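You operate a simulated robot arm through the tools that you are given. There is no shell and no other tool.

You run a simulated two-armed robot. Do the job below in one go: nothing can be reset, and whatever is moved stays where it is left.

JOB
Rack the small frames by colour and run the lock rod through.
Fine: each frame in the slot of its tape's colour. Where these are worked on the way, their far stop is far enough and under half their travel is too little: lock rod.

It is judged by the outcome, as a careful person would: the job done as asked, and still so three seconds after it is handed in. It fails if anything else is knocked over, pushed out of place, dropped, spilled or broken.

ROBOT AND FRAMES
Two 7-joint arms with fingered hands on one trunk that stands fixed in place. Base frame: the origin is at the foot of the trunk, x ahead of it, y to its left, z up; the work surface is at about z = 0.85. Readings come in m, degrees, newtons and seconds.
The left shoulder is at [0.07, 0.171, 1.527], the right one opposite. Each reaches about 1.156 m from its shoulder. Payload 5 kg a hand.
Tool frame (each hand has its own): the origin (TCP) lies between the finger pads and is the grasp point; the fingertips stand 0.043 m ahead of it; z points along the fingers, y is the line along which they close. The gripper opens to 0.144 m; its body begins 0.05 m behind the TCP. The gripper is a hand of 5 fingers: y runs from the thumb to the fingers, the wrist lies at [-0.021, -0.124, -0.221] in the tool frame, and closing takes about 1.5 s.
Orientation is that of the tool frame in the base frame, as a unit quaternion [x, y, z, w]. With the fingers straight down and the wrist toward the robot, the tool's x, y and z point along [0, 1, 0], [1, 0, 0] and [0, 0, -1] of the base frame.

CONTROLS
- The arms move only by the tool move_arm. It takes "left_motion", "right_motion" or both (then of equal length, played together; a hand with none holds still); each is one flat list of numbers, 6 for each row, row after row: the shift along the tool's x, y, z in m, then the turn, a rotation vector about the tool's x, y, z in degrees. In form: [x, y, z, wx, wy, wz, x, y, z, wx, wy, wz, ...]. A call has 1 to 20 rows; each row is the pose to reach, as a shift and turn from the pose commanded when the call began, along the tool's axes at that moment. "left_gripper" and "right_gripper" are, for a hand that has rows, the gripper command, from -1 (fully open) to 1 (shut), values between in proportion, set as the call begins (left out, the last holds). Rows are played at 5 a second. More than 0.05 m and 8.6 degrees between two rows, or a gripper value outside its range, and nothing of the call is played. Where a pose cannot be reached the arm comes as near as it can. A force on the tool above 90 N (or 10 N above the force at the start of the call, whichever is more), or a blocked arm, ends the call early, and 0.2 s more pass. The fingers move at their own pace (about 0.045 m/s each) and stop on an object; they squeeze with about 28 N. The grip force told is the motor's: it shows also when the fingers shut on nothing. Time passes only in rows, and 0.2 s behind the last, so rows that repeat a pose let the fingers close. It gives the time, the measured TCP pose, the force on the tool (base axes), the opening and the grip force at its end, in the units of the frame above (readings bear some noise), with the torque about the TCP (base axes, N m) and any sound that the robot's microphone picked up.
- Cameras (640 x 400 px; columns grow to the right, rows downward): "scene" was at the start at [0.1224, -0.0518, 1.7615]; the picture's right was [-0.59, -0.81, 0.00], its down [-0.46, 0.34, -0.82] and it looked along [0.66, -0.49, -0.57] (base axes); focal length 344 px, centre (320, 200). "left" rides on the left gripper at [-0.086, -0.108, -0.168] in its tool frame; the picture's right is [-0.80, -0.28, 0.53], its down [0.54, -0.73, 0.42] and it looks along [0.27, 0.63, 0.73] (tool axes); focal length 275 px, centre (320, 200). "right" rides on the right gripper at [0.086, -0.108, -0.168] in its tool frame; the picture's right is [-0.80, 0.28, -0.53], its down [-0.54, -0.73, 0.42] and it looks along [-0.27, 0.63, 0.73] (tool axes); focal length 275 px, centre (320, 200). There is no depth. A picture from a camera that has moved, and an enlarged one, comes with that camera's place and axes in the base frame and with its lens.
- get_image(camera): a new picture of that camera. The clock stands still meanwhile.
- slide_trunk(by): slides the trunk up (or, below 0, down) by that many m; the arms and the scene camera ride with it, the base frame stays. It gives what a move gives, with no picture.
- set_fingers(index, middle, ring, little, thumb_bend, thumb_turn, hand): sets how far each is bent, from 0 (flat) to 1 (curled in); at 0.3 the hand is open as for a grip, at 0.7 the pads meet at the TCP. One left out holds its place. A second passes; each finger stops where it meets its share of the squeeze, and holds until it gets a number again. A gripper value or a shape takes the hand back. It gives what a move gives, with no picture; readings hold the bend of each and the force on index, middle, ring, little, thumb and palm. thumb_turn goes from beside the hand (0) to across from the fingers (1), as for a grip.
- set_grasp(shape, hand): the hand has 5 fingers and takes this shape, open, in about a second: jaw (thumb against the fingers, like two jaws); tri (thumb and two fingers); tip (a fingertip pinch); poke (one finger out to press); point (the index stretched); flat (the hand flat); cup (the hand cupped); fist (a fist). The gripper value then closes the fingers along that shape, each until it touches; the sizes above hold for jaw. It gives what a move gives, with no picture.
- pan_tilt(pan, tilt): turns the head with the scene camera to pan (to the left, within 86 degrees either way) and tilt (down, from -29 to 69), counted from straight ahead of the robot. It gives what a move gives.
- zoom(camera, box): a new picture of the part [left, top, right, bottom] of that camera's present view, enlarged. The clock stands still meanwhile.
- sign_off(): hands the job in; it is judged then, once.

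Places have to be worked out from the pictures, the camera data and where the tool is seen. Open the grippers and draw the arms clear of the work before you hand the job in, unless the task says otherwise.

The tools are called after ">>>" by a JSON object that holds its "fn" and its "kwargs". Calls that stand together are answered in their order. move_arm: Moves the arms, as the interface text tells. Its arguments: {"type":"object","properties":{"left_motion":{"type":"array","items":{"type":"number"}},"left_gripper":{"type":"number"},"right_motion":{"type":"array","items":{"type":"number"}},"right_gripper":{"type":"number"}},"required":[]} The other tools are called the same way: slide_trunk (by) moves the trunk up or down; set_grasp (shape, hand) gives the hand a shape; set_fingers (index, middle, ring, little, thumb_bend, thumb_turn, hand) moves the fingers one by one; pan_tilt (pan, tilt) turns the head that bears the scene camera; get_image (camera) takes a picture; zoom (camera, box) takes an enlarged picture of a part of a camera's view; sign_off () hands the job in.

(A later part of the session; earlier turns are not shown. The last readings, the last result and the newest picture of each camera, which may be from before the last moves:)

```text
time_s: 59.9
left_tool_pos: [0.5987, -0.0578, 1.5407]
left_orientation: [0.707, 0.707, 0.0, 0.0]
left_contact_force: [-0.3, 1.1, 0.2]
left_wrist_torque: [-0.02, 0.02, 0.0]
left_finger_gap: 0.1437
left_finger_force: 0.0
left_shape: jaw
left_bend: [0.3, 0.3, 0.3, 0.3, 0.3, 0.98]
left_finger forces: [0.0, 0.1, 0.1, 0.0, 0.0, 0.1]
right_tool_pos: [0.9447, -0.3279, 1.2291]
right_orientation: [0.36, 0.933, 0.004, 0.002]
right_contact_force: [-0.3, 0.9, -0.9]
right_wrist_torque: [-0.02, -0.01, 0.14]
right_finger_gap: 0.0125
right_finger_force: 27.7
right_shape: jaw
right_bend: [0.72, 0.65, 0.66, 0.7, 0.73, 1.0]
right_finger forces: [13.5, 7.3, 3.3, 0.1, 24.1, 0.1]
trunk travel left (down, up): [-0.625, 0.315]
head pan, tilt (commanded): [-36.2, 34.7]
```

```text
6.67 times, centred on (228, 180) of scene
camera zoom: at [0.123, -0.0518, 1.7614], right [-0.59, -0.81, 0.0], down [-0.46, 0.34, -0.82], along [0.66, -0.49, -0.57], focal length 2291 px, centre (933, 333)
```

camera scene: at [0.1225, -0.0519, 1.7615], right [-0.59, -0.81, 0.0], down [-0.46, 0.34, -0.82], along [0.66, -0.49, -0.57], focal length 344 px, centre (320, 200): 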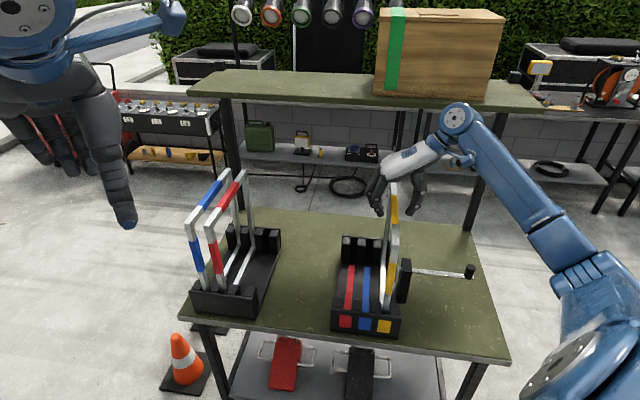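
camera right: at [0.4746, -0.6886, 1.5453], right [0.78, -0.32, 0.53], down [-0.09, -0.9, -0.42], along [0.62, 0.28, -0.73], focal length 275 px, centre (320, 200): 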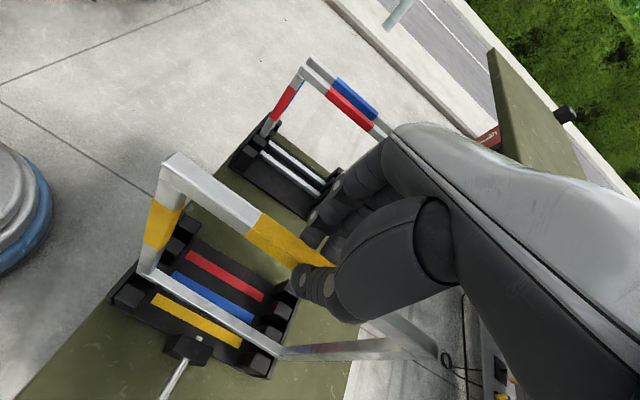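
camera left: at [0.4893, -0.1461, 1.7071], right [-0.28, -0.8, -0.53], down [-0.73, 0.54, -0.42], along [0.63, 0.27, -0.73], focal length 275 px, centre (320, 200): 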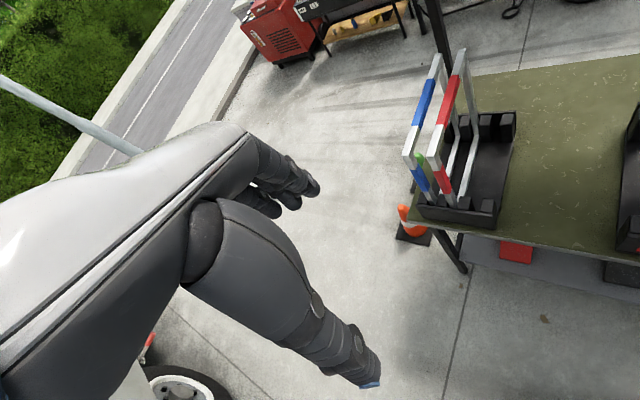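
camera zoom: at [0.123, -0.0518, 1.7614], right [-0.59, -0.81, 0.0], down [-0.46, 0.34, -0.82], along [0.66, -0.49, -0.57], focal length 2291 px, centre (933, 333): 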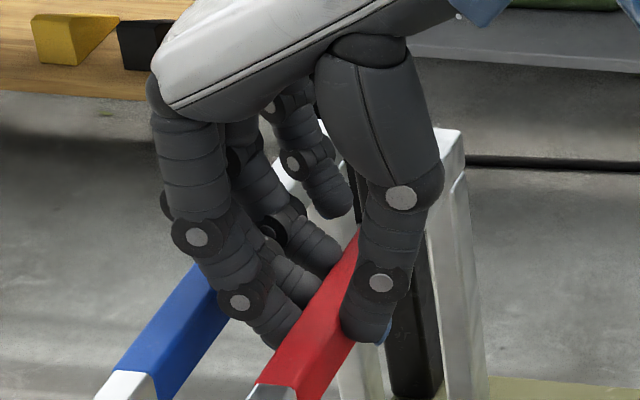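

Red is gripped (index 13.5, middle 7, ring 3, thumb 24 N). I lift straight up 0.15 m, slowly first.

>>> {"fn": "move_arm", "kwargs": {"right_motion": [0, 0.0001, -0.008, 0, 0, 0, 0, 0.0002, -0.018, 0, 0, 0, 0, 0.0003, -0.03, 0, 0, 0, 0, 0.0005, -0.05, 0, 0, 0, 0, 0.0008, -0.075, 0, 0, 0, 0, 0.001, -0.1, 0, 0, 0, 0, 0.0013, -0.125, 0, 0, 0, 0, 0.0016, -0.15, 0, 0, 0, 0, 0.0016, -0.15, 0, 0, 0]}}

>>> {"fn": "get_image", "kwargs": {"camera": "scene"}}

>>> {"fn": "zoom", "kwargs": {"camera": "scene", "box": [170, 120, 300, 320]}}

```text
time_s: 61.9
left_tool_pos: [0.5979, -0.0588, 1.5403]
left_orientation: [0.707, 0.707, 0.001, 0.0]
left_contact_force: [0.3, 0.0, 0.5]
left_wrist_torque: [0.01, 0.0, -0.01]
left_finger_gap: 0.1436
left_finger_force: 0.0
left_shape: jaw
left_bend: [0.3, 0.3, 0.3, 0.3, 0.3, 0.98]
left_finger forces: [0.1, 0.1, 0.1, 0.0, 0.1, 0.1]
right_tool_pos: [0.9444, -0.3278, 1.3795]
right_orientation: [0.361, 0.933, 0.004, 0.001]
right_contact_force: [-0.2, 0.4, -3.0]
right_wrist_torque: [0.02, 0.05, 0.01]
right_finger_gap: 0.0128
right_finger_force: 27.8
right_shape: jaw
right_bend: [0.72, 0.65, 0.67, 0.7, 0.73, 1.0]
right_finger forces: [15.9, 6.2, 2.6, 0.0, 24.8, 0.0]
trunk travel left (down, up): [-0.625, 0.315]
head pan, tilt (commanded): [-36.2, 34.7]
```

```text
taken
camera scene: at [0.1234, -0.052, 1.7614], right [-0.59, -0.81, 0.0], down [-0.46, 0.34, -0.82], along [0.66, -0.49, -0.57], focal length 344 px, centre (320, 200)
```

scene: 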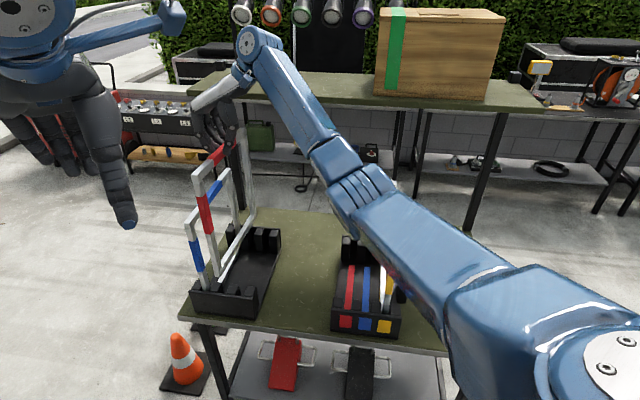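

```text
2.00 times, centred on (235, 220) of scene
camera zoom: at [0.1234, -0.052, 1.7614], right [-0.59, -0.81, 0.0], down [-0.46, 0.34, -0.82], along [0.66, -0.49, -0.57], focal length 687 px, centre (490, 160)
```

zoom: 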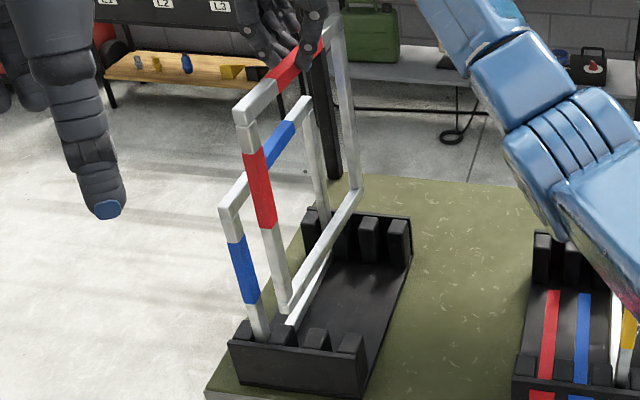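

Red is out cleanly (3 N load) and blue is undisturbed. I carry red to above the rack's left (red) slot at TCP ≈ (0.689, −0.587), adding +2.4° yaw.

>>> {"fn": "move_arm", "kwargs": {"right_motion": [0.0006, -0.015, -0.0002, 0, 0, -0.2, 0.0017, -0.043, -0.0005, 0, 0, -0.4, 0.0028, -0.072, -0.0008, 0, 0, -0.6, 0.004, -0.101, -0.0011, 0, 0, -0.8, 0.0051, -0.13, -0.0014, 0, 0, -1.0, 0.0062, -0.159, -0.0017, 0, 0, -1.2, 0.0074, -0.188, -0.002, 0, 0, -1.4, 0.0085, -0.217, -0.0023, 0, 0, -1.6, 0.0096, -0.246, -0.0026, 0, 0, -1.8, 0.0108, -0.275, -0.0029, 0, 0, -2.0, 0.0119, -0.304, -0.0032, 0, 0, -2.2, 0.013, -0.333, -0.0035, 0, 0, -2.4, 0.0138, -0.353, -0.0037, 0, 0, -2.4, 0.0142, -0.3631, -0.0038, 0, 0, -2.4, 0.0142, -0.3631, -0.0038, 0, 0, -2.4]}}

>>> {"fn": "get_image", "kwargs": {"camera": "scene"}}

>>> {"fn": "zoom", "kwargs": {"camera": "scene", "box": [320, 150, 420, 350]}}

>>> {"fn": "zoom", "kwargs": {"camera": "right", "box": [80, 140, 400, 400]}}

```text
time_s: 65.1
left_tool_pos: [0.5991, -0.0598, 1.5395]
left_orientation: [0.707, 0.707, 0.0, 0.0]
left_contact_force: [-0.4, 0.3, 0.5]
left_wrist_torque: [0.0, 0.0, 0.01]
left_finger_gap: 0.1438
left_finger_force: 0.0
left_shape: jaw
left_bend: [0.3, 0.3, 0.3, 0.3, 0.3, 0.98]
left_finger forces: [0.0, 0.1, 0.0, 0.0, 0.0, 0.0]
right_tool_pos: [0.6884, -0.5856, 1.3788]
right_orientation: [0.342, 0.94, 0.005, 0.002]
right_contact_force: [-0.3, -0.6, -4.5]
right_wrist_torque: [0.06, 0.0, 0.0]
right_finger_gap: 0.0127
right_finger_force: 28.1
right_shape: jaw
right_bend: [0.72, 0.66, 0.68, 0.7, 0.73, 1.0]
right_finger forces: [15.9, 6.0, 2.7, 0.0, 24.8, 0.0]
trunk travel left (down, up): [-0.625, 0.315]
head pan, tilt (commanded): [-36.2, 34.7]
```

```text
taken
camera scene: at [0.1233, -0.0522, 1.7614], right [-0.59, -0.81, 0.0], down [-0.46, 0.34, -0.82], along [0.66, -0.49, -0.57], focal length 344 px, centre (320, 200)
```

scene: 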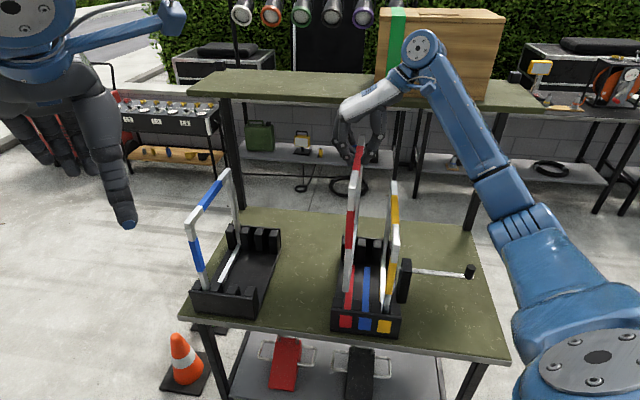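

```text
2.00 times, centred on (370, 250) of scene
camera zoom: at [0.1233, -0.0522, 1.7614], right [-0.59, -0.81, 0.0], down [-0.46, 0.34, -0.82], along [0.66, -0.49, -0.57], focal length 687 px, centre (220, 100)
```

zoom: 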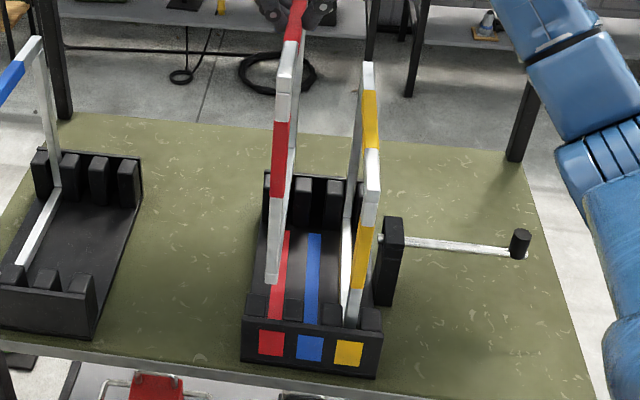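

```text
1.54 times, centred on (240, 270) of right
camera zoom: at [0.5518, -0.6154, 1.5447], right [0.79, -0.3, 0.54], down [-0.05, -0.9, -0.43], along [0.61, 0.32, -0.73], focal length 424 px, centre (443, 92)
```

zoom: 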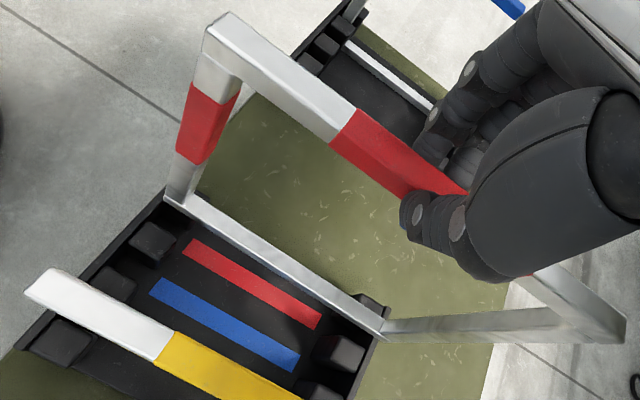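

Red hovers over the left slot. I zoom for precise lateral and yaw measurement of its bottom corners.

>>> {"fn": "zoom", "kwargs": {"camera": "scene", "box": [325, 260, 385, 300]}}

>>> {"fn": "zoom", "kwargs": {"camera": "scene", "box": [330, 200, 390, 240]}}

>>> {"fn": "zoom", "kwargs": {"camera": "scene", "box": [330, 160, 390, 200]}}

>>> {"fn": "zoom", "kwargs": {"camera": "right", "box": [120, 220, 340, 380]}}

```text
10.00 times, centred on (355, 280) of scene
camera zoom: at [0.1233, -0.0522, 1.7614], right [-0.59, -0.81, 0.0], down [-0.46, 0.34, -0.82], along [0.66, -0.49, -0.57], focal length 3436 px, centre (-30, -600)
```

zoom: 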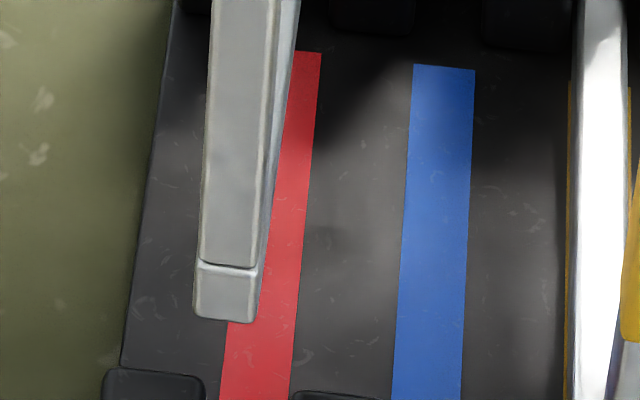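

```text
10.00 times, centred on (360, 220) of scene
camera zoom: at [0.1233, -0.0522, 1.7614], right [-0.59, -0.81, 0.0], down [-0.46, 0.34, -0.82], along [0.66, -0.49, -0.57], focal length 3436 px, centre (-80, 0)
```

zoom: 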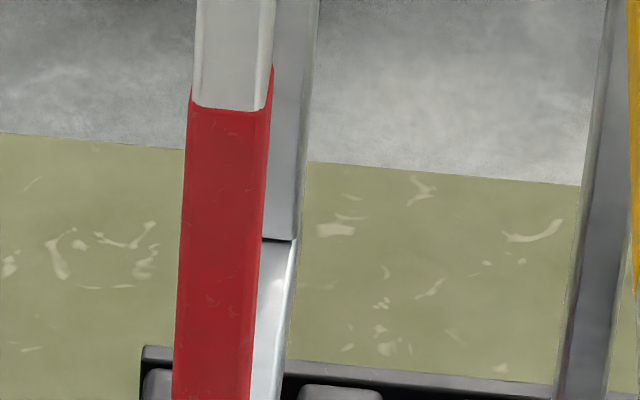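

```text
10.00 times, centred on (360, 180) of scene
camera zoom: at [0.1233, -0.0522, 1.7614], right [-0.59, -0.81, 0.0], down [-0.46, 0.34, -0.82], along [0.66, -0.49, -0.57], focal length 3436 px, centre (-80, 400)
```

zoom: 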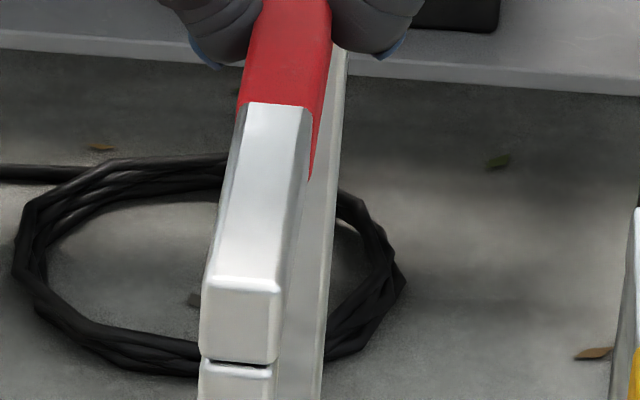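

```text
2.50 times, centred on (230, 300) of right
camera zoom: at [0.5518, -0.6154, 1.5447], right [0.79, -0.3, 0.54], down [-0.05, -0.9, -0.43], along [0.61, 0.32, -0.73], focal length 688 px, centre (545, -50)
```

zoom: 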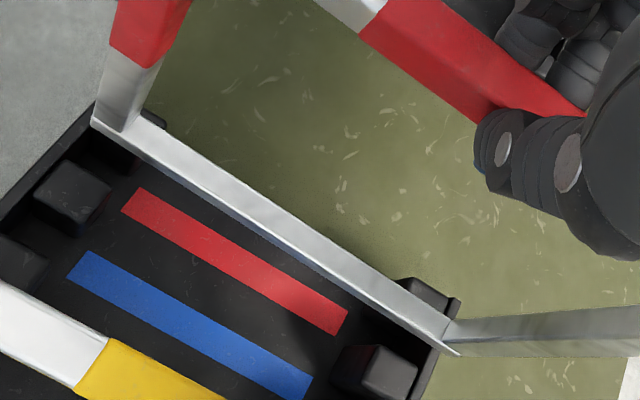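

Red's bottom is about 3 mm left of the slot centre and yawed about −1.3°. I correct both and lower 50 mm to just above the prongs.

>>> {"fn": "move_arm", "kwargs": {"right_motion": [0, -0.0016, 0, 0, 0, -0.7, 0, -0.0032, 0, 0, 0, -1.3, 0, -0.0034, 0.015, 0, 0, -1.3, 0, -0.0036, 0.035, 0, 0, -1.3, 0, -0.0037, 0.05, 0, 0, -1.3, 0, -0.0037, 0.05, 0, 0, -1.3]}}

>>> {"fn": "zoom", "kwargs": {"camera": "scene", "box": [320, 280, 380, 320]}}

>>> {"fn": "zoom", "kwargs": {"camera": "scene", "box": [330, 220, 390, 260]}}

>>> {"fn": "zoom", "kwargs": {"camera": "right", "box": [120, 220, 340, 380]}}

```text
time_s: 66.5
left_tool_pos: [0.5991, -0.0588, 1.5405]
left_orientation: [0.707, 0.707, 0.0, 0.0]
left_contact_force: [0.3, -0.2, 0.5]
left_wrist_torque: [-0.03, -0.01, 0.02]
left_finger_gap: 0.1438
left_finger_force: 0.0
left_shape: jaw
left_bend: [0.3, 0.3, 0.3, 0.3, 0.3, 0.98]
left_finger forces: [0.0, 0.0, 0.0, 0.0, 0.0, 0.0]
right_tool_pos: [0.6885, -0.5866, 1.3288]
right_orientation: [0.33, 0.944, 0.005, 0.001]
right_contact_force: [-0.1, -0.7, -4.1]
right_wrist_torque: [0.01, 0.06, 0.01]
right_finger_gap: 0.0124
right_finger_force: 27.6
right_shape: jaw
right_bend: [0.72, 0.66, 0.68, 0.7, 0.73, 1.0]
right_finger forces: [16.0, 6.0, 2.8, 0.1, 24.7, 0.0]
trunk travel left (down, up): [-0.625, 0.315]
head pan, tilt (commanded): [-36.2, 34.7]
```

```text
10.00 times, centred on (350, 300) of scene
camera zoom: at [0.1231, -0.0521, 1.7614], right [-0.59, -0.81, 0.0], down [-0.46, 0.34, -0.82], along [0.66, -0.49, -0.57], focal length 3436 px, centre (20, -800)
```

zoom: 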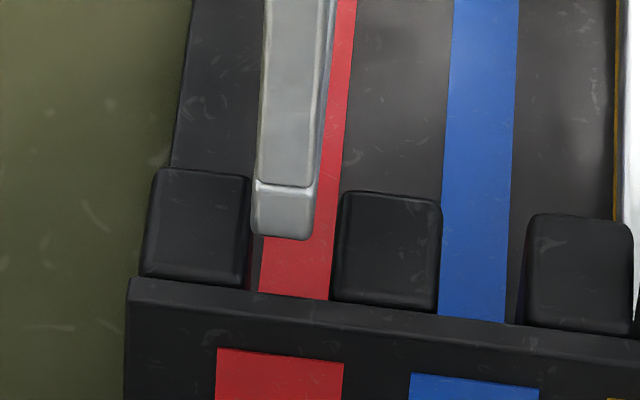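

```text
10.00 times, centred on (360, 240) of scene
camera zoom: at [0.1231, -0.0521, 1.7614], right [-0.59, -0.81, 0.0], down [-0.46, 0.34, -0.82], along [0.66, -0.49, -0.57], focal length 3436 px, centre (-80, -200)
```

zoom: 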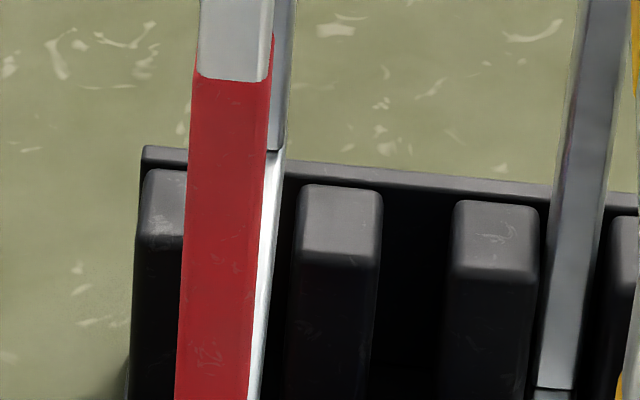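

```text
2.50 times, centred on (230, 300) of right
camera zoom: at [0.5526, -0.6192, 1.4941], right [0.8, -0.28, 0.54], down [-0.03, -0.9, -0.43], along [0.6, 0.33, -0.73], focal length 688 px, centre (545, -50)
```

zoom: 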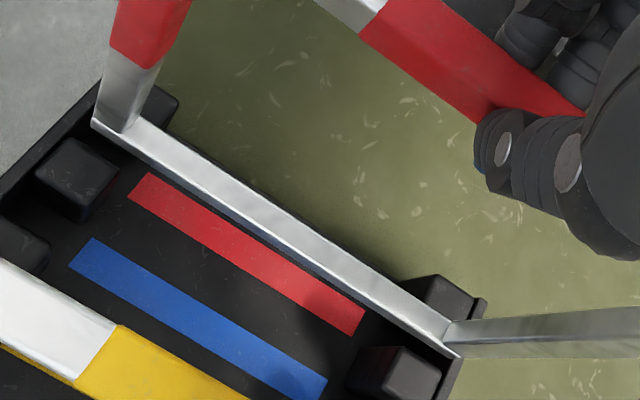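

Red sits about 2 mm left of the slot centre, yaw good. I nudge 2.3 mm right and lower 50 mm into the slot.

>>> {"fn": "move_arm", "kwargs": {"right_motion": [0, -0.0012, 0, 0, 0, 0, 0, -0.0023, 0, 0, 0, 0, 0, -0.0024, 0.01, 0, 0, 0, 0, -0.0025, 0.02, 0, 0, 0, 0, -0.0026, 0.03, 0, 0, 0, 0, -0.0027, 0.04, 0, 0, 0, 0, -0.0028, 0.05, 0, 0, 0, 0, -0.0028, 0.05, 0, 0, 0]}}

>>> {"fn": "zoom", "kwargs": {"camera": "scene", "box": [320, 270, 400, 330]}}

>>> {"fn": "zoom", "kwargs": {"camera": "right", "box": [120, 220, 340, 380]}}

```text
time_s: 68.3
left_tool_pos: [0.5988, -0.0588, 1.5401]
left_orientation: [0.707, 0.707, -0.001, 0.0]
left_contact_force: [0.1, -0.1, 0.3]
left_wrist_torque: [-0.02, 0.0, 0.07]
left_finger_gap: 0.1437
left_finger_force: 0.1
left_shape: jaw
left_bend: [0.3, 0.3, 0.3, 0.3, 0.3, 0.98]
left_finger forces: [0.0, 0.1, 0.0, 0.0, 0.1, 0.0]
right_tool_pos: [0.6855, -0.5907, 1.2795]
right_orientation: [0.33, 0.944, 0.005, 0.002]
right_contact_force: [-0.8, 0.7, -4.3]
right_wrist_torque: [0.05, 0.03, 0.02]
right_finger_gap: 0.0127
right_finger_force: 28.1
right_shape: jaw
right_bend: [0.72, 0.66, 0.68, 0.7, 0.73, 1.0]
right_finger forces: [16.0, 6.0, 2.8, 0.0, 24.8, 0.0]
trunk travel left (down, up): [-0.625, 0.315]
head pan, tilt (commanded): [-36.2, 34.7]
```

```text
6.67 times, centred on (360, 300) of scene
camera zoom: at [0.1231, -0.0522, 1.7614], right [-0.59, -0.81, 0.0], down [-0.46, 0.34, -0.82], along [0.66, -0.49, -0.57], focal length 2291 px, centre (53, -467)
```

zoom: 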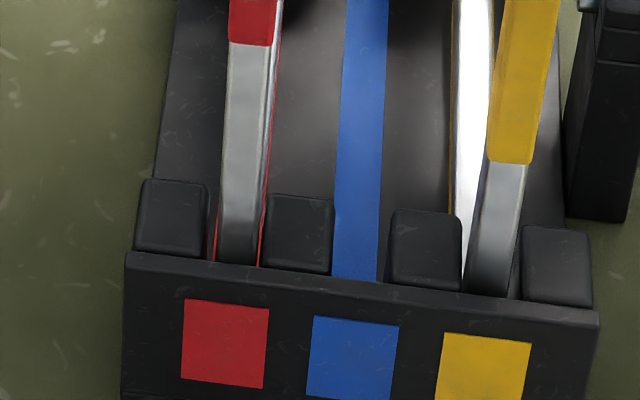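

```text
2.50 times, centred on (230, 300) of right
camera zoom: at [0.5499, -0.6228, 1.4451], right [0.8, -0.28, 0.54], down [-0.03, -0.9, -0.43], along [0.6, 0.33, -0.73], focal length 688 px, centre (545, -50)
```

zoom: 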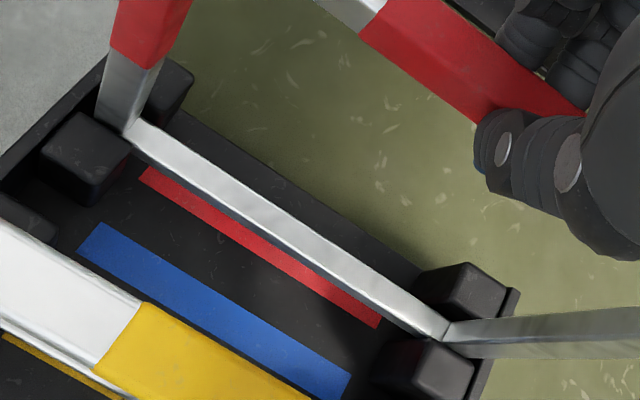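

Red is in its slot, no contact forces. I lower another 42 mm, then feel for the seat.

>>> {"fn": "move_arm", "kwargs": {"right_motion": [0, -0.0001, 0.01, 0, 0, 0, 0, -0.0002, 0.02, 0, 0, 0, 0, -0.0003, 0.03, 0, 0, 0, 0, -0.0004, 0.037, 0, 0, 0, 0, -0.0004, 0.042, 0, 0, 0, 0, -0.0004, 0.042, 0, 0, 0]}}

>>> {"fn": "move_arm", "kwargs": {"right_motion": [0, 0, 0.002, 0, 0, 0, 0, 0, 0.004, 0, 0, 0, 0, 0, 0.006, 0, 0, 0, 0, 0, 0.006, 0, 0, 0]}}

```text
time_s: 69.7
left_tool_pos: [0.5991, -0.0584, 1.5409]
left_orientation: [0.707, 0.707, 0.0, 0.0]
left_contact_force: [0.5, -0.2, 0.9]
left_wrist_torque: [-0.03, 0.03, -0.01]
left_finger_gap: 0.1438
left_finger_force: 0.1
left_shape: jaw
left_bend: [0.3, 0.3, 0.3, 0.3, 0.3, 0.98]
left_finger forces: [0.1, 0.0, 0.1, 0.1, 0.1, 0.0]
right_tool_pos: [0.6863, -0.5897, 1.2389]
right_orientation: [0.331, 0.944, 0.005, 0.002]
right_contact_force: [-1.2, 0.0, -4.1]
right_wrist_torque: [0.06, 0.05, -0.01]
right_finger_gap: 0.0125
right_finger_force: 27.8
right_shape: jaw
right_bend: [0.72, 0.66, 0.68, 0.7, 0.73, 1.0]
right_finger forces: [16.0, 5.8, 2.8, 0.1, 24.8, 0.1]
trunk travel left (down, up): [-0.625, 0.315]
head pan, tilt (commanded): [-36.2, 34.7]
```

```text
time_s: 70.7
left_tool_pos: [0.5993, -0.0596, 1.5395]
left_orientation: [0.707, 0.707, 0.0, 0.0]
left_contact_force: [-0.6, -0.6, -0.4]
left_wrist_torque: [0.02, 0.0, 0.0]
left_finger_gap: 0.1434
left_finger_force: 0.1
left_shape: jaw
left_bend: [0.3, 0.3, 0.3, 0.3, 0.3, 0.98]
left_finger forces: [0.1, 0.0, 0.1, 0.1, 0.0, 0.0]
right_tool_pos: [0.6858, -0.5908, 1.2305]
right_orientation: [0.331, 0.944, 0.005, 0.001]
right_contact_force: [0.0, 0.1, -4.3]
right_wrist_torque: [0.04, 0.02, 0.06]
right_finger_gap: 0.0124
right_finger_force: 28.2
right_shape: jaw
right_bend: [0.72, 0.66, 0.68, 0.7, 0.73, 1.0]
right_finger forces: [15.9, 5.8, 2.8, 0.1, 24.8, 0.0]
trunk travel left (down, up): [-0.625, 0.315]
head pan, tilt (commanded): [-36.2, 34.7]
```

Not seated yet (still −4.3 N). I lower a few more millimetres until the load transfers.

>>> {"fn": "move_arm", "kwargs": {"right_motion": [0, 0, 0.001, 0, 0, 0, 0, 0, 0.002, 0, 0, 0, 0, 0, 0.003, 0, 0, 0, 0, 0, 0.003, 0, 0, 0]}}

```text
time_s: 71.7
left_tool_pos: [0.5991, -0.0586, 1.5409]
left_orientation: [0.707, 0.707, 0.0, 0.0]
left_contact_force: [0.3, -0.3, -1.2]
left_wrist_torque: [0.01, 0.0, -0.01]
left_finger_gap: 0.1436
left_finger_force: 0.1
left_shape: jaw
left_bend: [0.3, 0.3, 0.3, 0.3, 0.3, 0.98]
left_finger forces: [0.0, 0.0, 0.0, 0.0, 0.0, 0.1]
right_tool_pos: [0.685, -0.5907, 1.2281]
right_orientation: [0.33, 0.944, 0.004, 0.002]
right_contact_force: [0.6, -1.0, 0.9]
right_wrist_torque: [-0.04, -0.02, 0.01]
right_finger_gap: 0.0125
right_finger_force: 28.1
right_shape: jaw
right_bend: [0.72, 0.66, 0.68, 0.7, 0.73, 1.0]
right_finger forces: [16.4, 6.3, 3.1, 0.1, 25.6, 0.0]
trunk travel left (down, up): [-0.625, 0.315]
head pan, tilt (commanded): [-36.2, 34.7]
```

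Load transferred (+0.9 N), so red is seated. I open the hand and rise straight up.

>>> {"fn": "move_arm", "kwargs": {"right_motion": [0, 0, 0, 0, 0, 0, 0, 0, 0, 0, 0, 0, 0, 0, 0, 0, 0, 0, 0, 0, 0, 0, 0, 0, 0, 0, 0, 0, 0, 0, 0, 0, 0, 0, 0, 0], "right_gripper": 0.2}}

>>> {"fn": "move_arm", "kwargs": {"right_motion": [0, 0.0002, -0.01, 0, 0, 0, 0, 0.0004, -0.04, 0, 0, 0, 0, 0.0008, -0.08, 0, 0, 0, 0, 0.0012, -0.12, 0, 0, 0, 0, 0.0016, -0.152, 0, 0, 0, 0, 0.0016, -0.152, 0, 0, 0]}}

>>> {"fn": "get_image", "kwargs": {"camera": "scene"}}

>>> {"fn": "zoom", "kwargs": {"camera": "scene", "box": [320, 160, 440, 350]}}

>>> {"fn": "zoom", "kwargs": {"camera": "scene", "box": [180, 165, 276, 225]}}

```text
time_s: 73.1
left_tool_pos: [0.5991, -0.0568, 1.5403]
left_orientation: [0.707, 0.707, 0.0, 0.0]
left_contact_force: [-0.8, -0.6, -0.8]
left_wrist_torque: [-0.03, -0.01, -0.05]
left_finger_gap: 0.1434
left_finger_force: 0.1
left_shape: jaw
left_bend: [0.3, 0.3, 0.3, 0.3, 0.3, 0.98]
left_finger forces: [0.0, 0.0, 0.0, 0.1, 0.1, 0.0]
right_tool_pos: [0.6864, -0.5899, 1.2287]
right_orientation: [0.33, 0.944, 0.005, 0.002]
right_contact_force: [0.5, 1.6, -0.3]
right_wrist_torque: [0.0, 0.0, 0.02]
right_finger_gap: 0.057
right_finger_force: 0.1
right_shape: jaw
right_bend: [0.74, 0.49, 0.47, 0.44, 0.73, 1.0]
right_finger forces: [0.1, 0.0, 0.1, 0.0, 0.0, 0.0]
trunk travel left (down, up): [-0.625, 0.315]
head pan, tilt (commanded): [-36.2, 34.7]
```

```text
time_s: 74.5
left_tool_pos: [0.5992, -0.0591, 1.5412]
left_orientation: [0.707, 0.707, 0.0, 0.0]
left_contact_force: [-0.1, -0.4, 0.8]
left_wrist_torque: [0.05, -0.03, 0.01]
left_finger_gap: 0.1437
left_finger_force: 0.2
left_shape: jaw
left_bend: [0.3, 0.3, 0.3, 0.3, 0.3, 0.98]
left_finger forces: [0.0, 0.0, 0.1, 0.0, 0.1, 0.0]
right_tool_pos: [0.6833, -0.5914, 1.383]
right_orientation: [0.331, 0.944, 0.006, 0.002]
right_contact_force: [-0.6, 0.7, -0.2]
right_wrist_torque: [0.03, 0.03, 0.0]
right_finger_gap: 0.0571
right_finger_force: 0.1
right_shape: jaw
right_bend: [0.74, 0.49, 0.46, 0.44, 0.73, 1.0]
right_finger forces: [0.0, 0.0, 0.0, 0.0, 0.0, 0.0]
trunk travel left (down, up): [-0.625, 0.315]
head pan, tilt (commanded): [-36.2, 34.7]
```

```text
taken
camera scene: at [0.1226, -0.0523, 1.7614], right [-0.59, -0.81, 0.0], down [-0.46, 0.34, -0.82], along [0.66, -0.49, -0.57], focal length 344 px, centre (320, 200)
```

scene: 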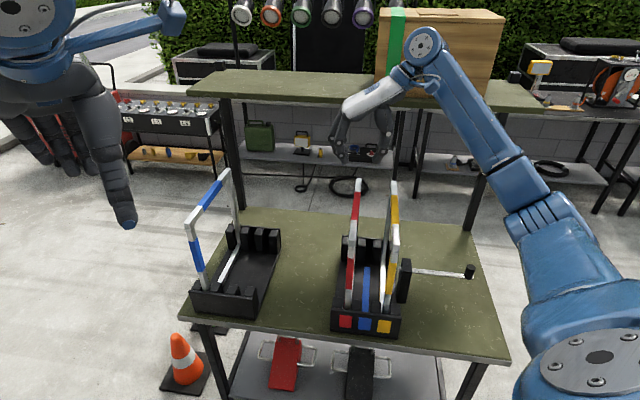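

```text
2.11 times, centred on (380, 255) of scene
camera zoom: at [0.1226, -0.0523, 1.7614], right [-0.59, -0.81, 0.0], down [-0.46, 0.34, -0.82], along [0.66, -0.49, -0.57], focal length 724 px, centre (194, 84)
```

zoom: 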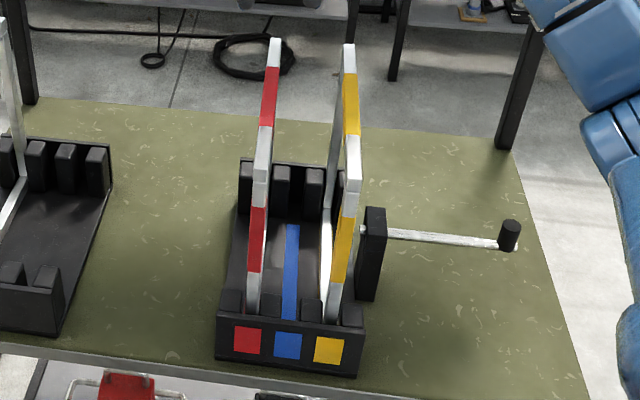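

```text
6.67 times, centred on (228, 195) of scene
camera zoom: at [0.1226, -0.0523, 1.7614], right [-0.59, -0.81, 0.0], down [-0.46, 0.34, -0.82], along [0.66, -0.49, -0.57], focal length 2291 px, centre (933, 233)
```

zoom: 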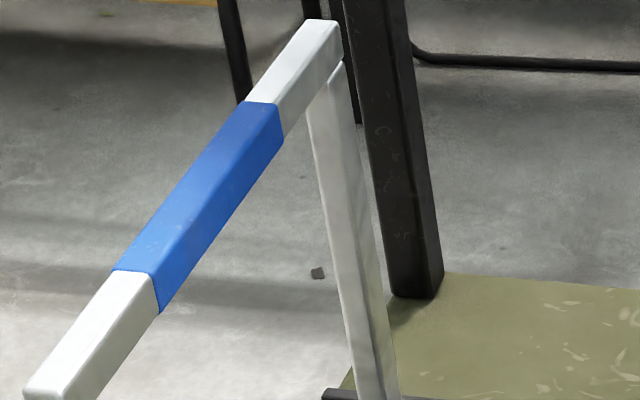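

Both placed frames stand upright in their own colour slots. Now I move to above the blue frame (TCP ≈ (0.986, −0.285)), opening to about 36 mm since both its sides are free.

>>> {"fn": "move_arm", "kwargs": {"right_motion": [-0.004, 0.0388, 0, 0, 0, 0, -0.0081, 0.0775, 0, 0, 0, 0, -0.0121, 0.1163, 0, 0, 0, 0, -0.0161, 0.1551, 0, 0, 0, 0, -0.0201, 0.1938, 0, 0, 0, 0, -0.0242, 0.2326, 0, 0, 0, 0, -0.0282, 0.2713, 0, 0, 0, 0, -0.0322, 0.3101, 0, 0, 0, 0, -0.0362, 0.3489, 0, 0, 0, 0, -0.0403, 0.3876, 0, 0, 0, 0, -0.0443, 0.4264, 0, 0, 0, 0, -0.0443, 0.4264, 0, 0, 0, 0], "right_gripper": 0.5}}

>>> {"fn": "move_arm", "kwargs": {"right_motion": [0, -0.0004, 0.04, 0, 0, 0, 0, -0.0008, 0.08, 0, 0, 0, 0, -0.0012, 0.115, 0, 0, 0, 0, -0.0012, 0.115, 0, 0, 0]}}

>>> {"fn": "zoom", "kwargs": {"camera": "scene", "box": [180, 140, 260, 190]}}

>>> {"fn": "zoom", "kwargs": {"camera": "left", "box": [370, 20, 490, 110]}}

```text
time_s: 77.1
left_tool_pos: [0.5982, -0.0601, 1.5406]
left_orientation: [0.707, 0.707, 0.0, 0.001]
left_contact_force: [0.7, 0.1, -0.2]
left_wrist_torque: [0.04, -0.03, 0.01]
left_finger_gap: 0.1435
left_finger_force: 0.1
left_shape: jaw
left_bend: [0.3, 0.3, 0.3, 0.3, 0.3, 0.98]
left_finger forces: [0.0, 0.0, 0.0, 0.0, 0.1, 0.0]
right_tool_pos: [0.986, -0.2843, 1.3864]
right_orientation: [0.331, 0.944, 0.005, 0.003]
right_contact_force: [-0.2, 0.3, -0.6]
right_wrist_torque: [0.04, -0.01, 0.0]
right_finger_gap: 0.0362
right_finger_force: 0.1
right_shape: jaw
right_bend: [0.74, 0.56, 0.54, 0.5, 0.74, 1.0]
right_finger forces: [0.1, 0.0, 0.1, 0.0, 0.1, 0.1]
trunk travel left (down, up): [-0.625, 0.315]
head pan, tilt (commanded): [-36.2, 34.7]
```

```text
time_s: 78.1
left_tool_pos: [0.5991, -0.0577, 1.5411]
left_orientation: [0.707, 0.707, 0.0, 0.0]
left_contact_force: [-0.1, 0.7, -0.3]
left_wrist_torque: [-0.03, 0.03, 0.0]
left_finger_gap: 0.1432
left_finger_force: 0.2
left_shape: jaw
left_bend: [0.3, 0.3, 0.3, 0.3, 0.3, 0.98]
left_finger forces: [0.0, 0.1, 0.0, 0.1, 0.1, 0.0]
right_tool_pos: [0.9837, -0.2836, 1.2726]
right_orientation: [0.33, 0.944, 0.005, 0.002]
right_contact_force: [-0.7, -0.2, -0.3]
right_wrist_torque: [0.0, 0.03, -0.01]
right_finger_gap: 0.0361
right_finger_force: 0.0
right_shape: jaw
right_bend: [0.74, 0.56, 0.54, 0.5, 0.74, 1.0]
right_finger forces: [0.0, 0.0, 0.1, 0.1, 0.0, 0.0]
trunk travel left (down, up): [-0.625, 0.315]
head pan, tilt (commanded): [-36.2, 34.7]
```

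```text
8.00 times, centred on (220, 165) of scene
camera zoom: at [0.1225, -0.0512, 1.7615], right [-0.59, -0.81, 0.0], down [-0.46, 0.34, -0.82], along [0.66, -0.49, -0.57], focal length 2749 px, centre (1120, 480)
```

zoom: 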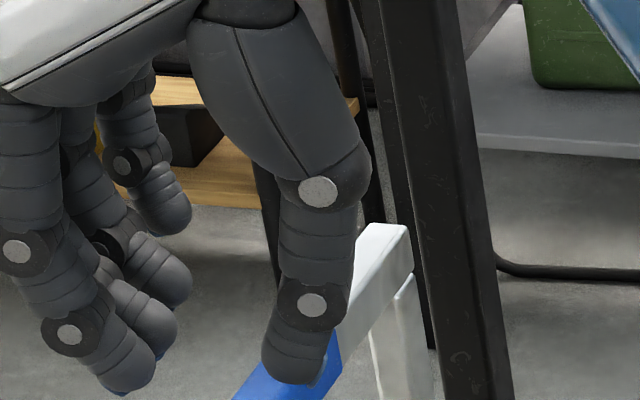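

```text
4.44 times, centred on (430, 65) of left
camera zoom: at [0.4889, -0.1449, 1.7074], right [-0.28, -0.8, -0.53], down [-0.73, 0.54, -0.42], along [0.63, 0.27, -0.73], focal length 1224 px, centre (-169, 800)
```

zoom: 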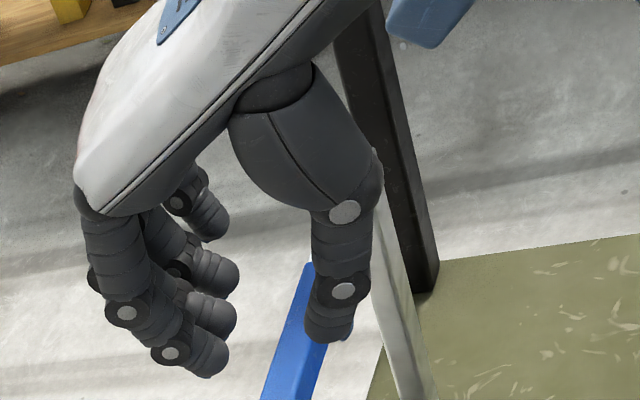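

Thumb clears the blue bar by about 5 mm and the index by about 11 mm. I shift 3 mm right and descend to grip height.

>>> {"fn": "move_arm", "kwargs": {"right_motion": [0, -0.0015, 0, 0, 0, 0, 0, -0.003, 0, 0, 0, 0, 0, -0.0031, 0.01, 0, 0, 0, 0, -0.0032, 0.02, 0, 0, 0, 0, -0.0033, 0.03, 0, 0, 0, 0, -0.0034, 0.037, 0, 0, 0, 0, -0.0034, 0.037, 0, 0, 0]}}

>>> {"fn": "zoom", "kwargs": {"camera": "scene", "box": [180, 150, 260, 200]}}

>>> {"fn": "zoom", "kwargs": {"camera": "left", "box": [370, 30, 490, 120]}}

```text
time_s: 79.7
left_tool_pos: [0.5999, -0.0577, 1.5405]
left_orientation: [0.707, 0.707, 0.0, 0.0]
left_contact_force: [-0.6, -0.4, 0.0]
left_wrist_torque: [-0.02, -0.01, -0.03]
left_finger_gap: 0.1434
left_finger_force: 0.0
left_shape: jaw
left_bend: [0.3, 0.3, 0.3, 0.3, 0.3, 0.98]
left_finger forces: [0.0, 0.1, 0.0, 0.0, 0.0, 0.0]
right_tool_pos: [0.9842, -0.2867, 1.2338]
right_orientation: [0.331, 0.944, 0.004, 0.002]
right_contact_force: [0.3, -0.3, 0.1]
right_wrist_torque: [-0.03, 0.0, 0.02]
right_finger_gap: 0.0362
right_finger_force: 0.0
right_shape: jaw
right_bend: [0.74, 0.56, 0.54, 0.5, 0.74, 1.0]
right_finger forces: [0.0, 0.1, 0.1, 0.1, 0.0, 0.0]
trunk travel left (down, up): [-0.625, 0.315]
head pan, tilt (commanded): [-36.2, 34.7]
```

```text
8.00 times, centred on (220, 175) of scene
camera zoom: at [0.1229, -0.0518, 1.7614], right [-0.59, -0.81, 0.0], down [-0.46, 0.34, -0.82], along [0.66, -0.49, -0.57], focal length 2749 px, centre (1120, 400)
```

zoom: 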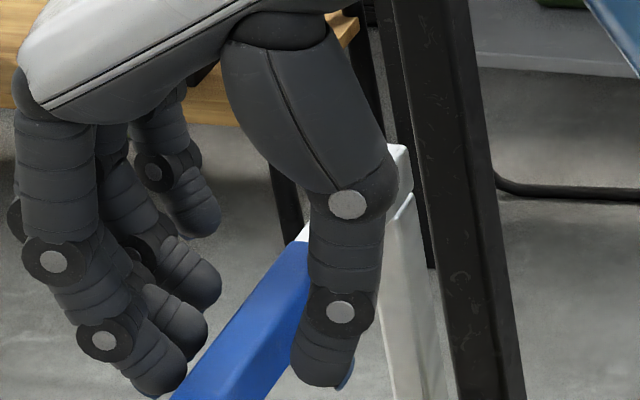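

```text
4.44 times, centred on (430, 75) of left
camera zoom: at [0.4893, -0.1454, 1.7072], right [-0.28, -0.8, -0.53], down [-0.73, 0.54, -0.42], along [0.63, 0.27, -0.73], focal length 1224 px, centre (-169, 756)
```

zoom: 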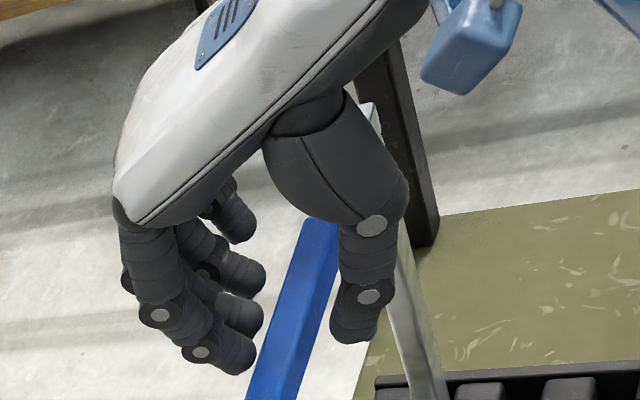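

The digits straddle blue with room on both sides. I close the grip.

>>> {"fn": "move_arm", "kwargs": {"right_motion": [0, 0, 0, 0, 0, 0, 0, 0, 0, 0, 0, 0, 0, 0, 0, 0, 0, 0, 0, 0, 0, 0, 0, 0, 0, 0, 0, 0, 0, 0, 0, 0, 0, 0, 0, 0, 0, 0, 0, 0, 0, 0, 0, 0, 0, 0, 0, 0, 0, 0, 0, 0, 0, 0], "right_gripper": 1.0}}

>>> {"fn": "zoom", "kwargs": {"camera": "scene", "box": [170, 150, 266, 210]}}

```text
time_s: 81.7
left_tool_pos: [0.5992, -0.0576, 1.5407]
left_orientation: [0.708, 0.707, 0.0, 0.0]
left_contact_force: [0.2, -0.1, 0.3]
left_wrist_torque: [0.02, -0.02, 0.05]
left_finger_gap: 0.1436
left_finger_force: 0.0
left_shape: jaw
left_bend: [0.3, 0.3, 0.3, 0.3, 0.3, 0.98]
left_finger forces: [0.0, 0.0, 0.1, 0.0, 0.0, 0.1]
right_tool_pos: [0.9853, -0.2875, 1.2339]
right_orientation: [0.33, 0.944, 0.004, 0.001]
right_contact_force: [-0.3, -0.2, -0.2]
right_wrist_torque: [-0.03, -0.03, 0.13]
right_finger_gap: 0.0123
right_finger_force: 27.7
right_shape: jaw
right_bend: [0.72, 0.66, 0.7, 0.7, 0.73, 1.0]
right_finger forces: [13.5, 7.5, 2.9, 0.0, 23.7, 0.1]
trunk travel left (down, up): [-0.625, 0.315]
head pan, tilt (commanded): [-36.2, 34.7]
```

```text
6.67 times, centred on (218, 180) of scene
camera zoom: at [0.1229, -0.0517, 1.7614], right [-0.59, -0.81, 0.0], down [-0.46, 0.34, -0.82], along [0.66, -0.49, -0.57], focal length 2291 px, centre (1000, 333)
```

zoom: 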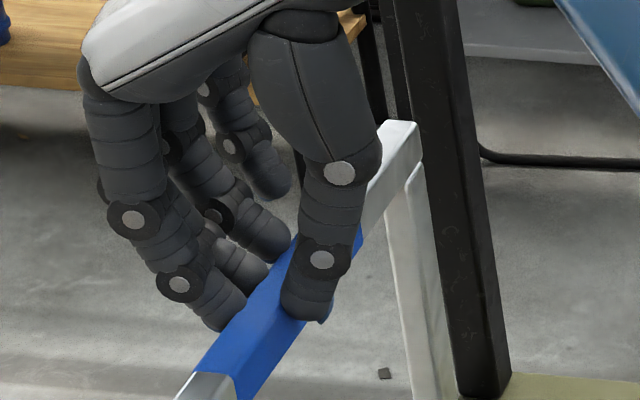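

Blue is gripped. I lift it straight up 0.15 m.

>>> {"fn": "move_arm", "kwargs": {"right_motion": [0, 0.0001, -0.008, 0, 0, 0, 0, 0.0002, -0.018, 0, 0, 0, 0, 0.0003, -0.03, 0, 0, 0, 0, 0.0005, -0.05, 0, 0, 0, 0, 0.0008, -0.075, 0, 0, 0, 0, 0.001, -0.1, 0, 0, 0, 0, 0.0013, -0.125, 0, 0, 0, 0, 0.0016, -0.15, 0, 0, 0, 0, 0.0016, -0.15, 0, 0, 0]}}

>>> {"fn": "get_image", "kwargs": {"camera": "scene"}}

```text
time_s: 83.7
left_tool_pos: [0.599, -0.0586, 1.5403]
left_orientation: [0.707, 0.707, 0.0, 0.0]
left_contact_force: [-0.6, 0.5, 0.7]
left_wrist_torque: [-0.04, 0.01, -0.02]
left_finger_gap: 0.1436
left_finger_force: 0.0
left_shape: jaw
left_bend: [0.3, 0.3, 0.3, 0.3, 0.3, 0.98]
left_finger forces: [0.0, 0.1, 0.1, 0.0, 0.0, 0.0]
right_tool_pos: [0.9853, -0.2899, 1.3812]
right_orientation: [0.33, 0.944, 0.004, 0.001]
right_contact_force: [-0.1, 0.1, -3.8]
right_wrist_torque: [0.01, 0.04, -0.01]
right_finger_gap: 0.0119
right_finger_force: 27.7
right_shape: jaw
right_bend: [0.72, 0.66, 0.7, 0.7, 0.73, 1.0]
right_finger forces: [15.0, 6.4, 2.0, 0.1, 22.8, 0.1]
trunk travel left (down, up): [-0.625, 0.315]
head pan, tilt (commanded): [-36.2, 34.7]
```

```text
taken
camera scene: at [0.1235, -0.052, 1.7614], right [-0.59, -0.81, 0.0], down [-0.46, 0.34, -0.82], along [0.66, -0.49, -0.57], focal length 344 px, centre (320, 200)
```

scene: 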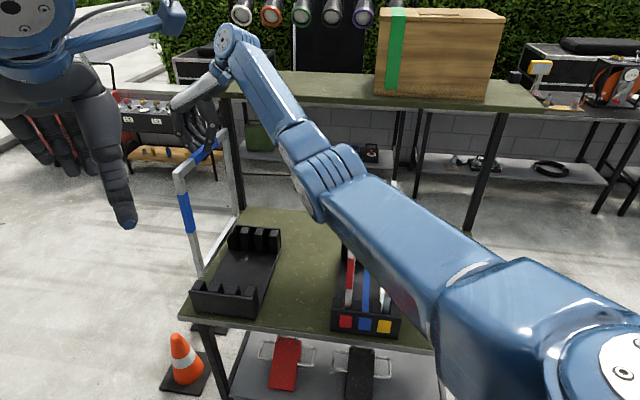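

Blue hangs free at 3.8 N. I bring it to about 0.16 m left of the red slot, then raise so its bottom (z ≈ 1.24) will pass over the standing frames.

>>> {"fn": "move_arm", "kwargs": {"right_motion": [0.0015, -0.015, -0.0002, 0, 0, 0, 0.0046, -0.045, -0.0005, 0, 0, 0, 0.0077, -0.075, -0.0008, 0, 0, 0, 0.0108, -0.105, -0.0011, 0, 0, 0, 0.0139, -0.135, -0.0014, 0, 0, 0, 0.0169, -0.165, -0.0017, 0, 0, 0, 0.02, -0.195, -0.002, 0, 0, 0, 0.0231, -0.225, -0.0023, 0, 0, 0, 0.0258, -0.251, -0.0026, 0, 0, 0, 0.0268, -0.261, -0.0027, 0, 0, 0, 0.0268, -0.2608, -0.02, 0, 0, 0, 0.0268, -0.2605, -0.055, 0, 0, 0, 0.0268, -0.2601, -0.09, 0, 0, 0, 0.0268, -0.2597, -0.125, 0, 0, 0, 0.0268, -0.2593, -0.16, 0, 0, 0, 0.0268, -0.2589, -0.195, 0, 0, 0, 0.0268, -0.2586, -0.228, 0, 0, 0, 0.0268, -0.2586, -0.228, 0, 0, 0]}}

>>> {"fn": "get_image", "kwargs": {"camera": "scene"}}

>>> {"fn": "get_image", "kwargs": {"camera": "right"}}

```text
time_s: 87.5
left_tool_pos: [0.5993, -0.0587, 1.54]
left_orientation: [0.707, 0.708, -0.001, 0.0]
left_contact_force: [0.0, 0.0, 0.3]
left_wrist_torque: [-0.01, 0.01, -0.01]
left_finger_gap: 0.144
left_finger_force: 0.0
left_shape: jaw
left_bend: [0.3, 0.3, 0.3, 0.3, 0.3, 0.98]
left_finger forces: [0.1, 0.1, 0.0, 0.0, 0.0, 0.0]
right_tool_pos: [0.8005, -0.4741, 1.6061]
right_orientation: [0.331, 0.944, 0.005, 0.002]
right_contact_force: [0.0, 0.5, -4.1]
right_wrist_torque: [-0.02, 0.02, -0.04]
right_finger_gap: 0.0116
right_finger_force: 27.9
right_shape: jaw
right_bend: [0.72, 0.66, 0.7, 0.7, 0.73, 1.0]
right_finger forces: [15.2, 6.8, 2.5, 0.0, 22.7, 0.0]
trunk travel left (down, up): [-0.625, 0.315]
head pan, tilt (commanded): [-36.2, 34.7]
```

```text
taken
camera scene: at [0.1236, -0.0525, 1.7613], right [-0.59, -0.81, 0.0], down [-0.46, 0.34, -0.82], along [0.66, -0.49, -0.57], focal length 344 px, centre (320, 200)
```

scene: 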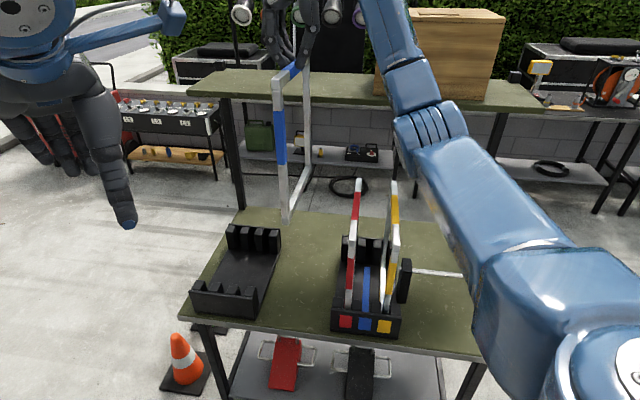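

```text
taken
camera right: at [0.6655, -0.5064, 1.772], right [0.8, -0.28, 0.54], down [-0.03, -0.9, -0.43], along [0.6, 0.33, -0.73], focal length 275 px, centre (320, 200)
```

right: 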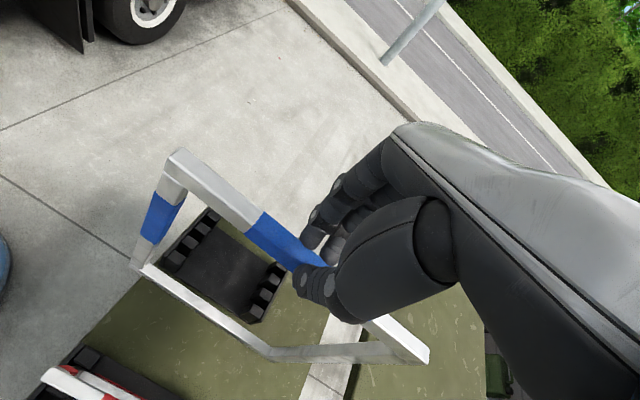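

Blue's bottom is at z ≈ 1.235, above the 1.20 frame tops. I move it right over the red frame to the middle lane.

>>> {"fn": "move_arm", "kwargs": {"right_motion": [0.0017, -0.015, -0.0002, 0, 0, 0, 0.0045, -0.04, -0.0005, 0, 0, 0, 0.0076, -0.068, -0.0008, 0, 0, 0, 0.0108, -0.096, -0.0011, 0, 0, 0, 0.0139, -0.124, -0.0014, 0, 0, 0, 0.0171, -0.152, -0.0017, 0, 0, 0, 0.0202, -0.18, -0.002, 0, 0, 0, 0.0227, -0.202, -0.0022, 0, 0, 0, 0.0238, -0.2119, -0.0022, 0, 0, 0, 0.0238, -0.2119, -0.0022, 0, 0, 0]}}

>>> {"fn": "get_image", "kwargs": {"camera": "scene"}}

>>> {"fn": "zoom", "kwargs": {"camera": "scene", "box": [330, 160, 410, 220]}}

>>> {"fn": "get_image", "kwargs": {"camera": "right"}}

```text
time_s: 89.7
left_tool_pos: [0.5991, -0.0586, 1.5401]
left_orientation: [0.707, 0.707, -0.001, -0.001]
left_contact_force: [-0.1, -0.3, -0.4]
left_wrist_torque: [0.06, -0.03, 0.0]
left_finger_gap: 0.1436
left_finger_force: 0.1
left_shape: jaw
left_bend: [0.3, 0.3, 0.3, 0.3, 0.3, 0.98]
left_finger forces: [0.1, 0.0, 0.0, 0.0, 0.1, 0.0]
right_tool_pos: [0.6512, -0.6242, 1.6066]
right_orientation: [0.33, 0.944, 0.005, 0.001]
right_contact_force: [0.3, 0.8, -3.7]
right_wrist_torque: [0.02, 0.02, 0.01]
right_finger_gap: 0.0119
right_finger_force: 27.7
right_shape: jaw
right_bend: [0.72, 0.66, 0.7, 0.7, 0.73, 1.0]
right_finger forces: [15.2, 7.0, 2.2, 0.0, 22.6, 0.1]
trunk travel left (down, up): [-0.625, 0.315]
head pan, tilt (commanded): [-36.2, 34.7]
```

```text
taken
camera scene: at [0.1235, -0.0521, 1.7614], right [-0.59, -0.81, 0.0], down [-0.46, 0.34, -0.82], along [0.66, -0.49, -0.57], focal length 344 px, centre (320, 200)
```

scene: 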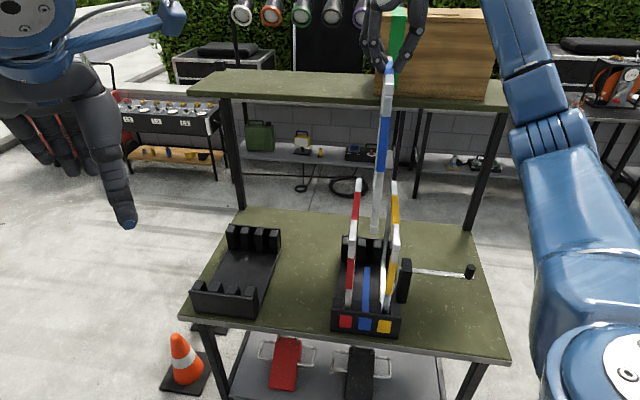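

```text
6.67 times, centred on (370, 190) of scene
camera zoom: at [0.1235, -0.0521, 1.7614], right [-0.59, -0.81, 0.0], down [-0.46, 0.34, -0.82], along [0.66, -0.49, -0.57], focal length 2291 px, centre (-13, 267)
```

zoom: 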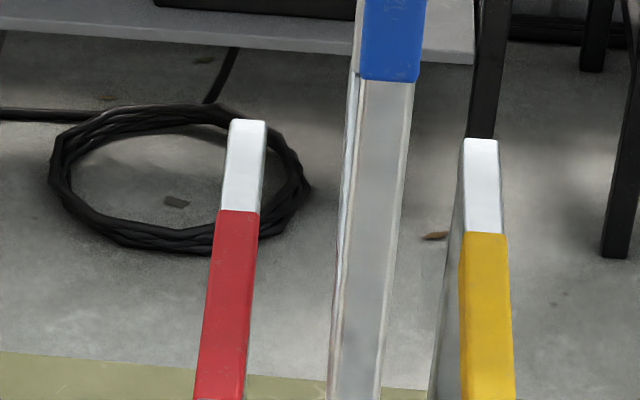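

```text
taken
camera right: at [0.5157, -0.6564, 1.7725], right [0.8, -0.28, 0.54], down [-0.03, -0.9, -0.43], along [0.6, 0.33, -0.73], focal length 275 px, centre (320, 200)
```

right: 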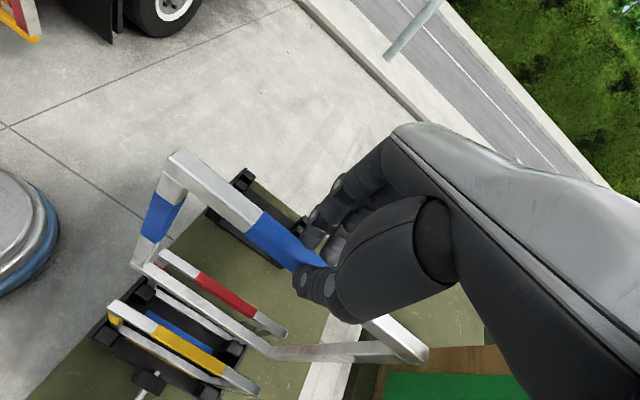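

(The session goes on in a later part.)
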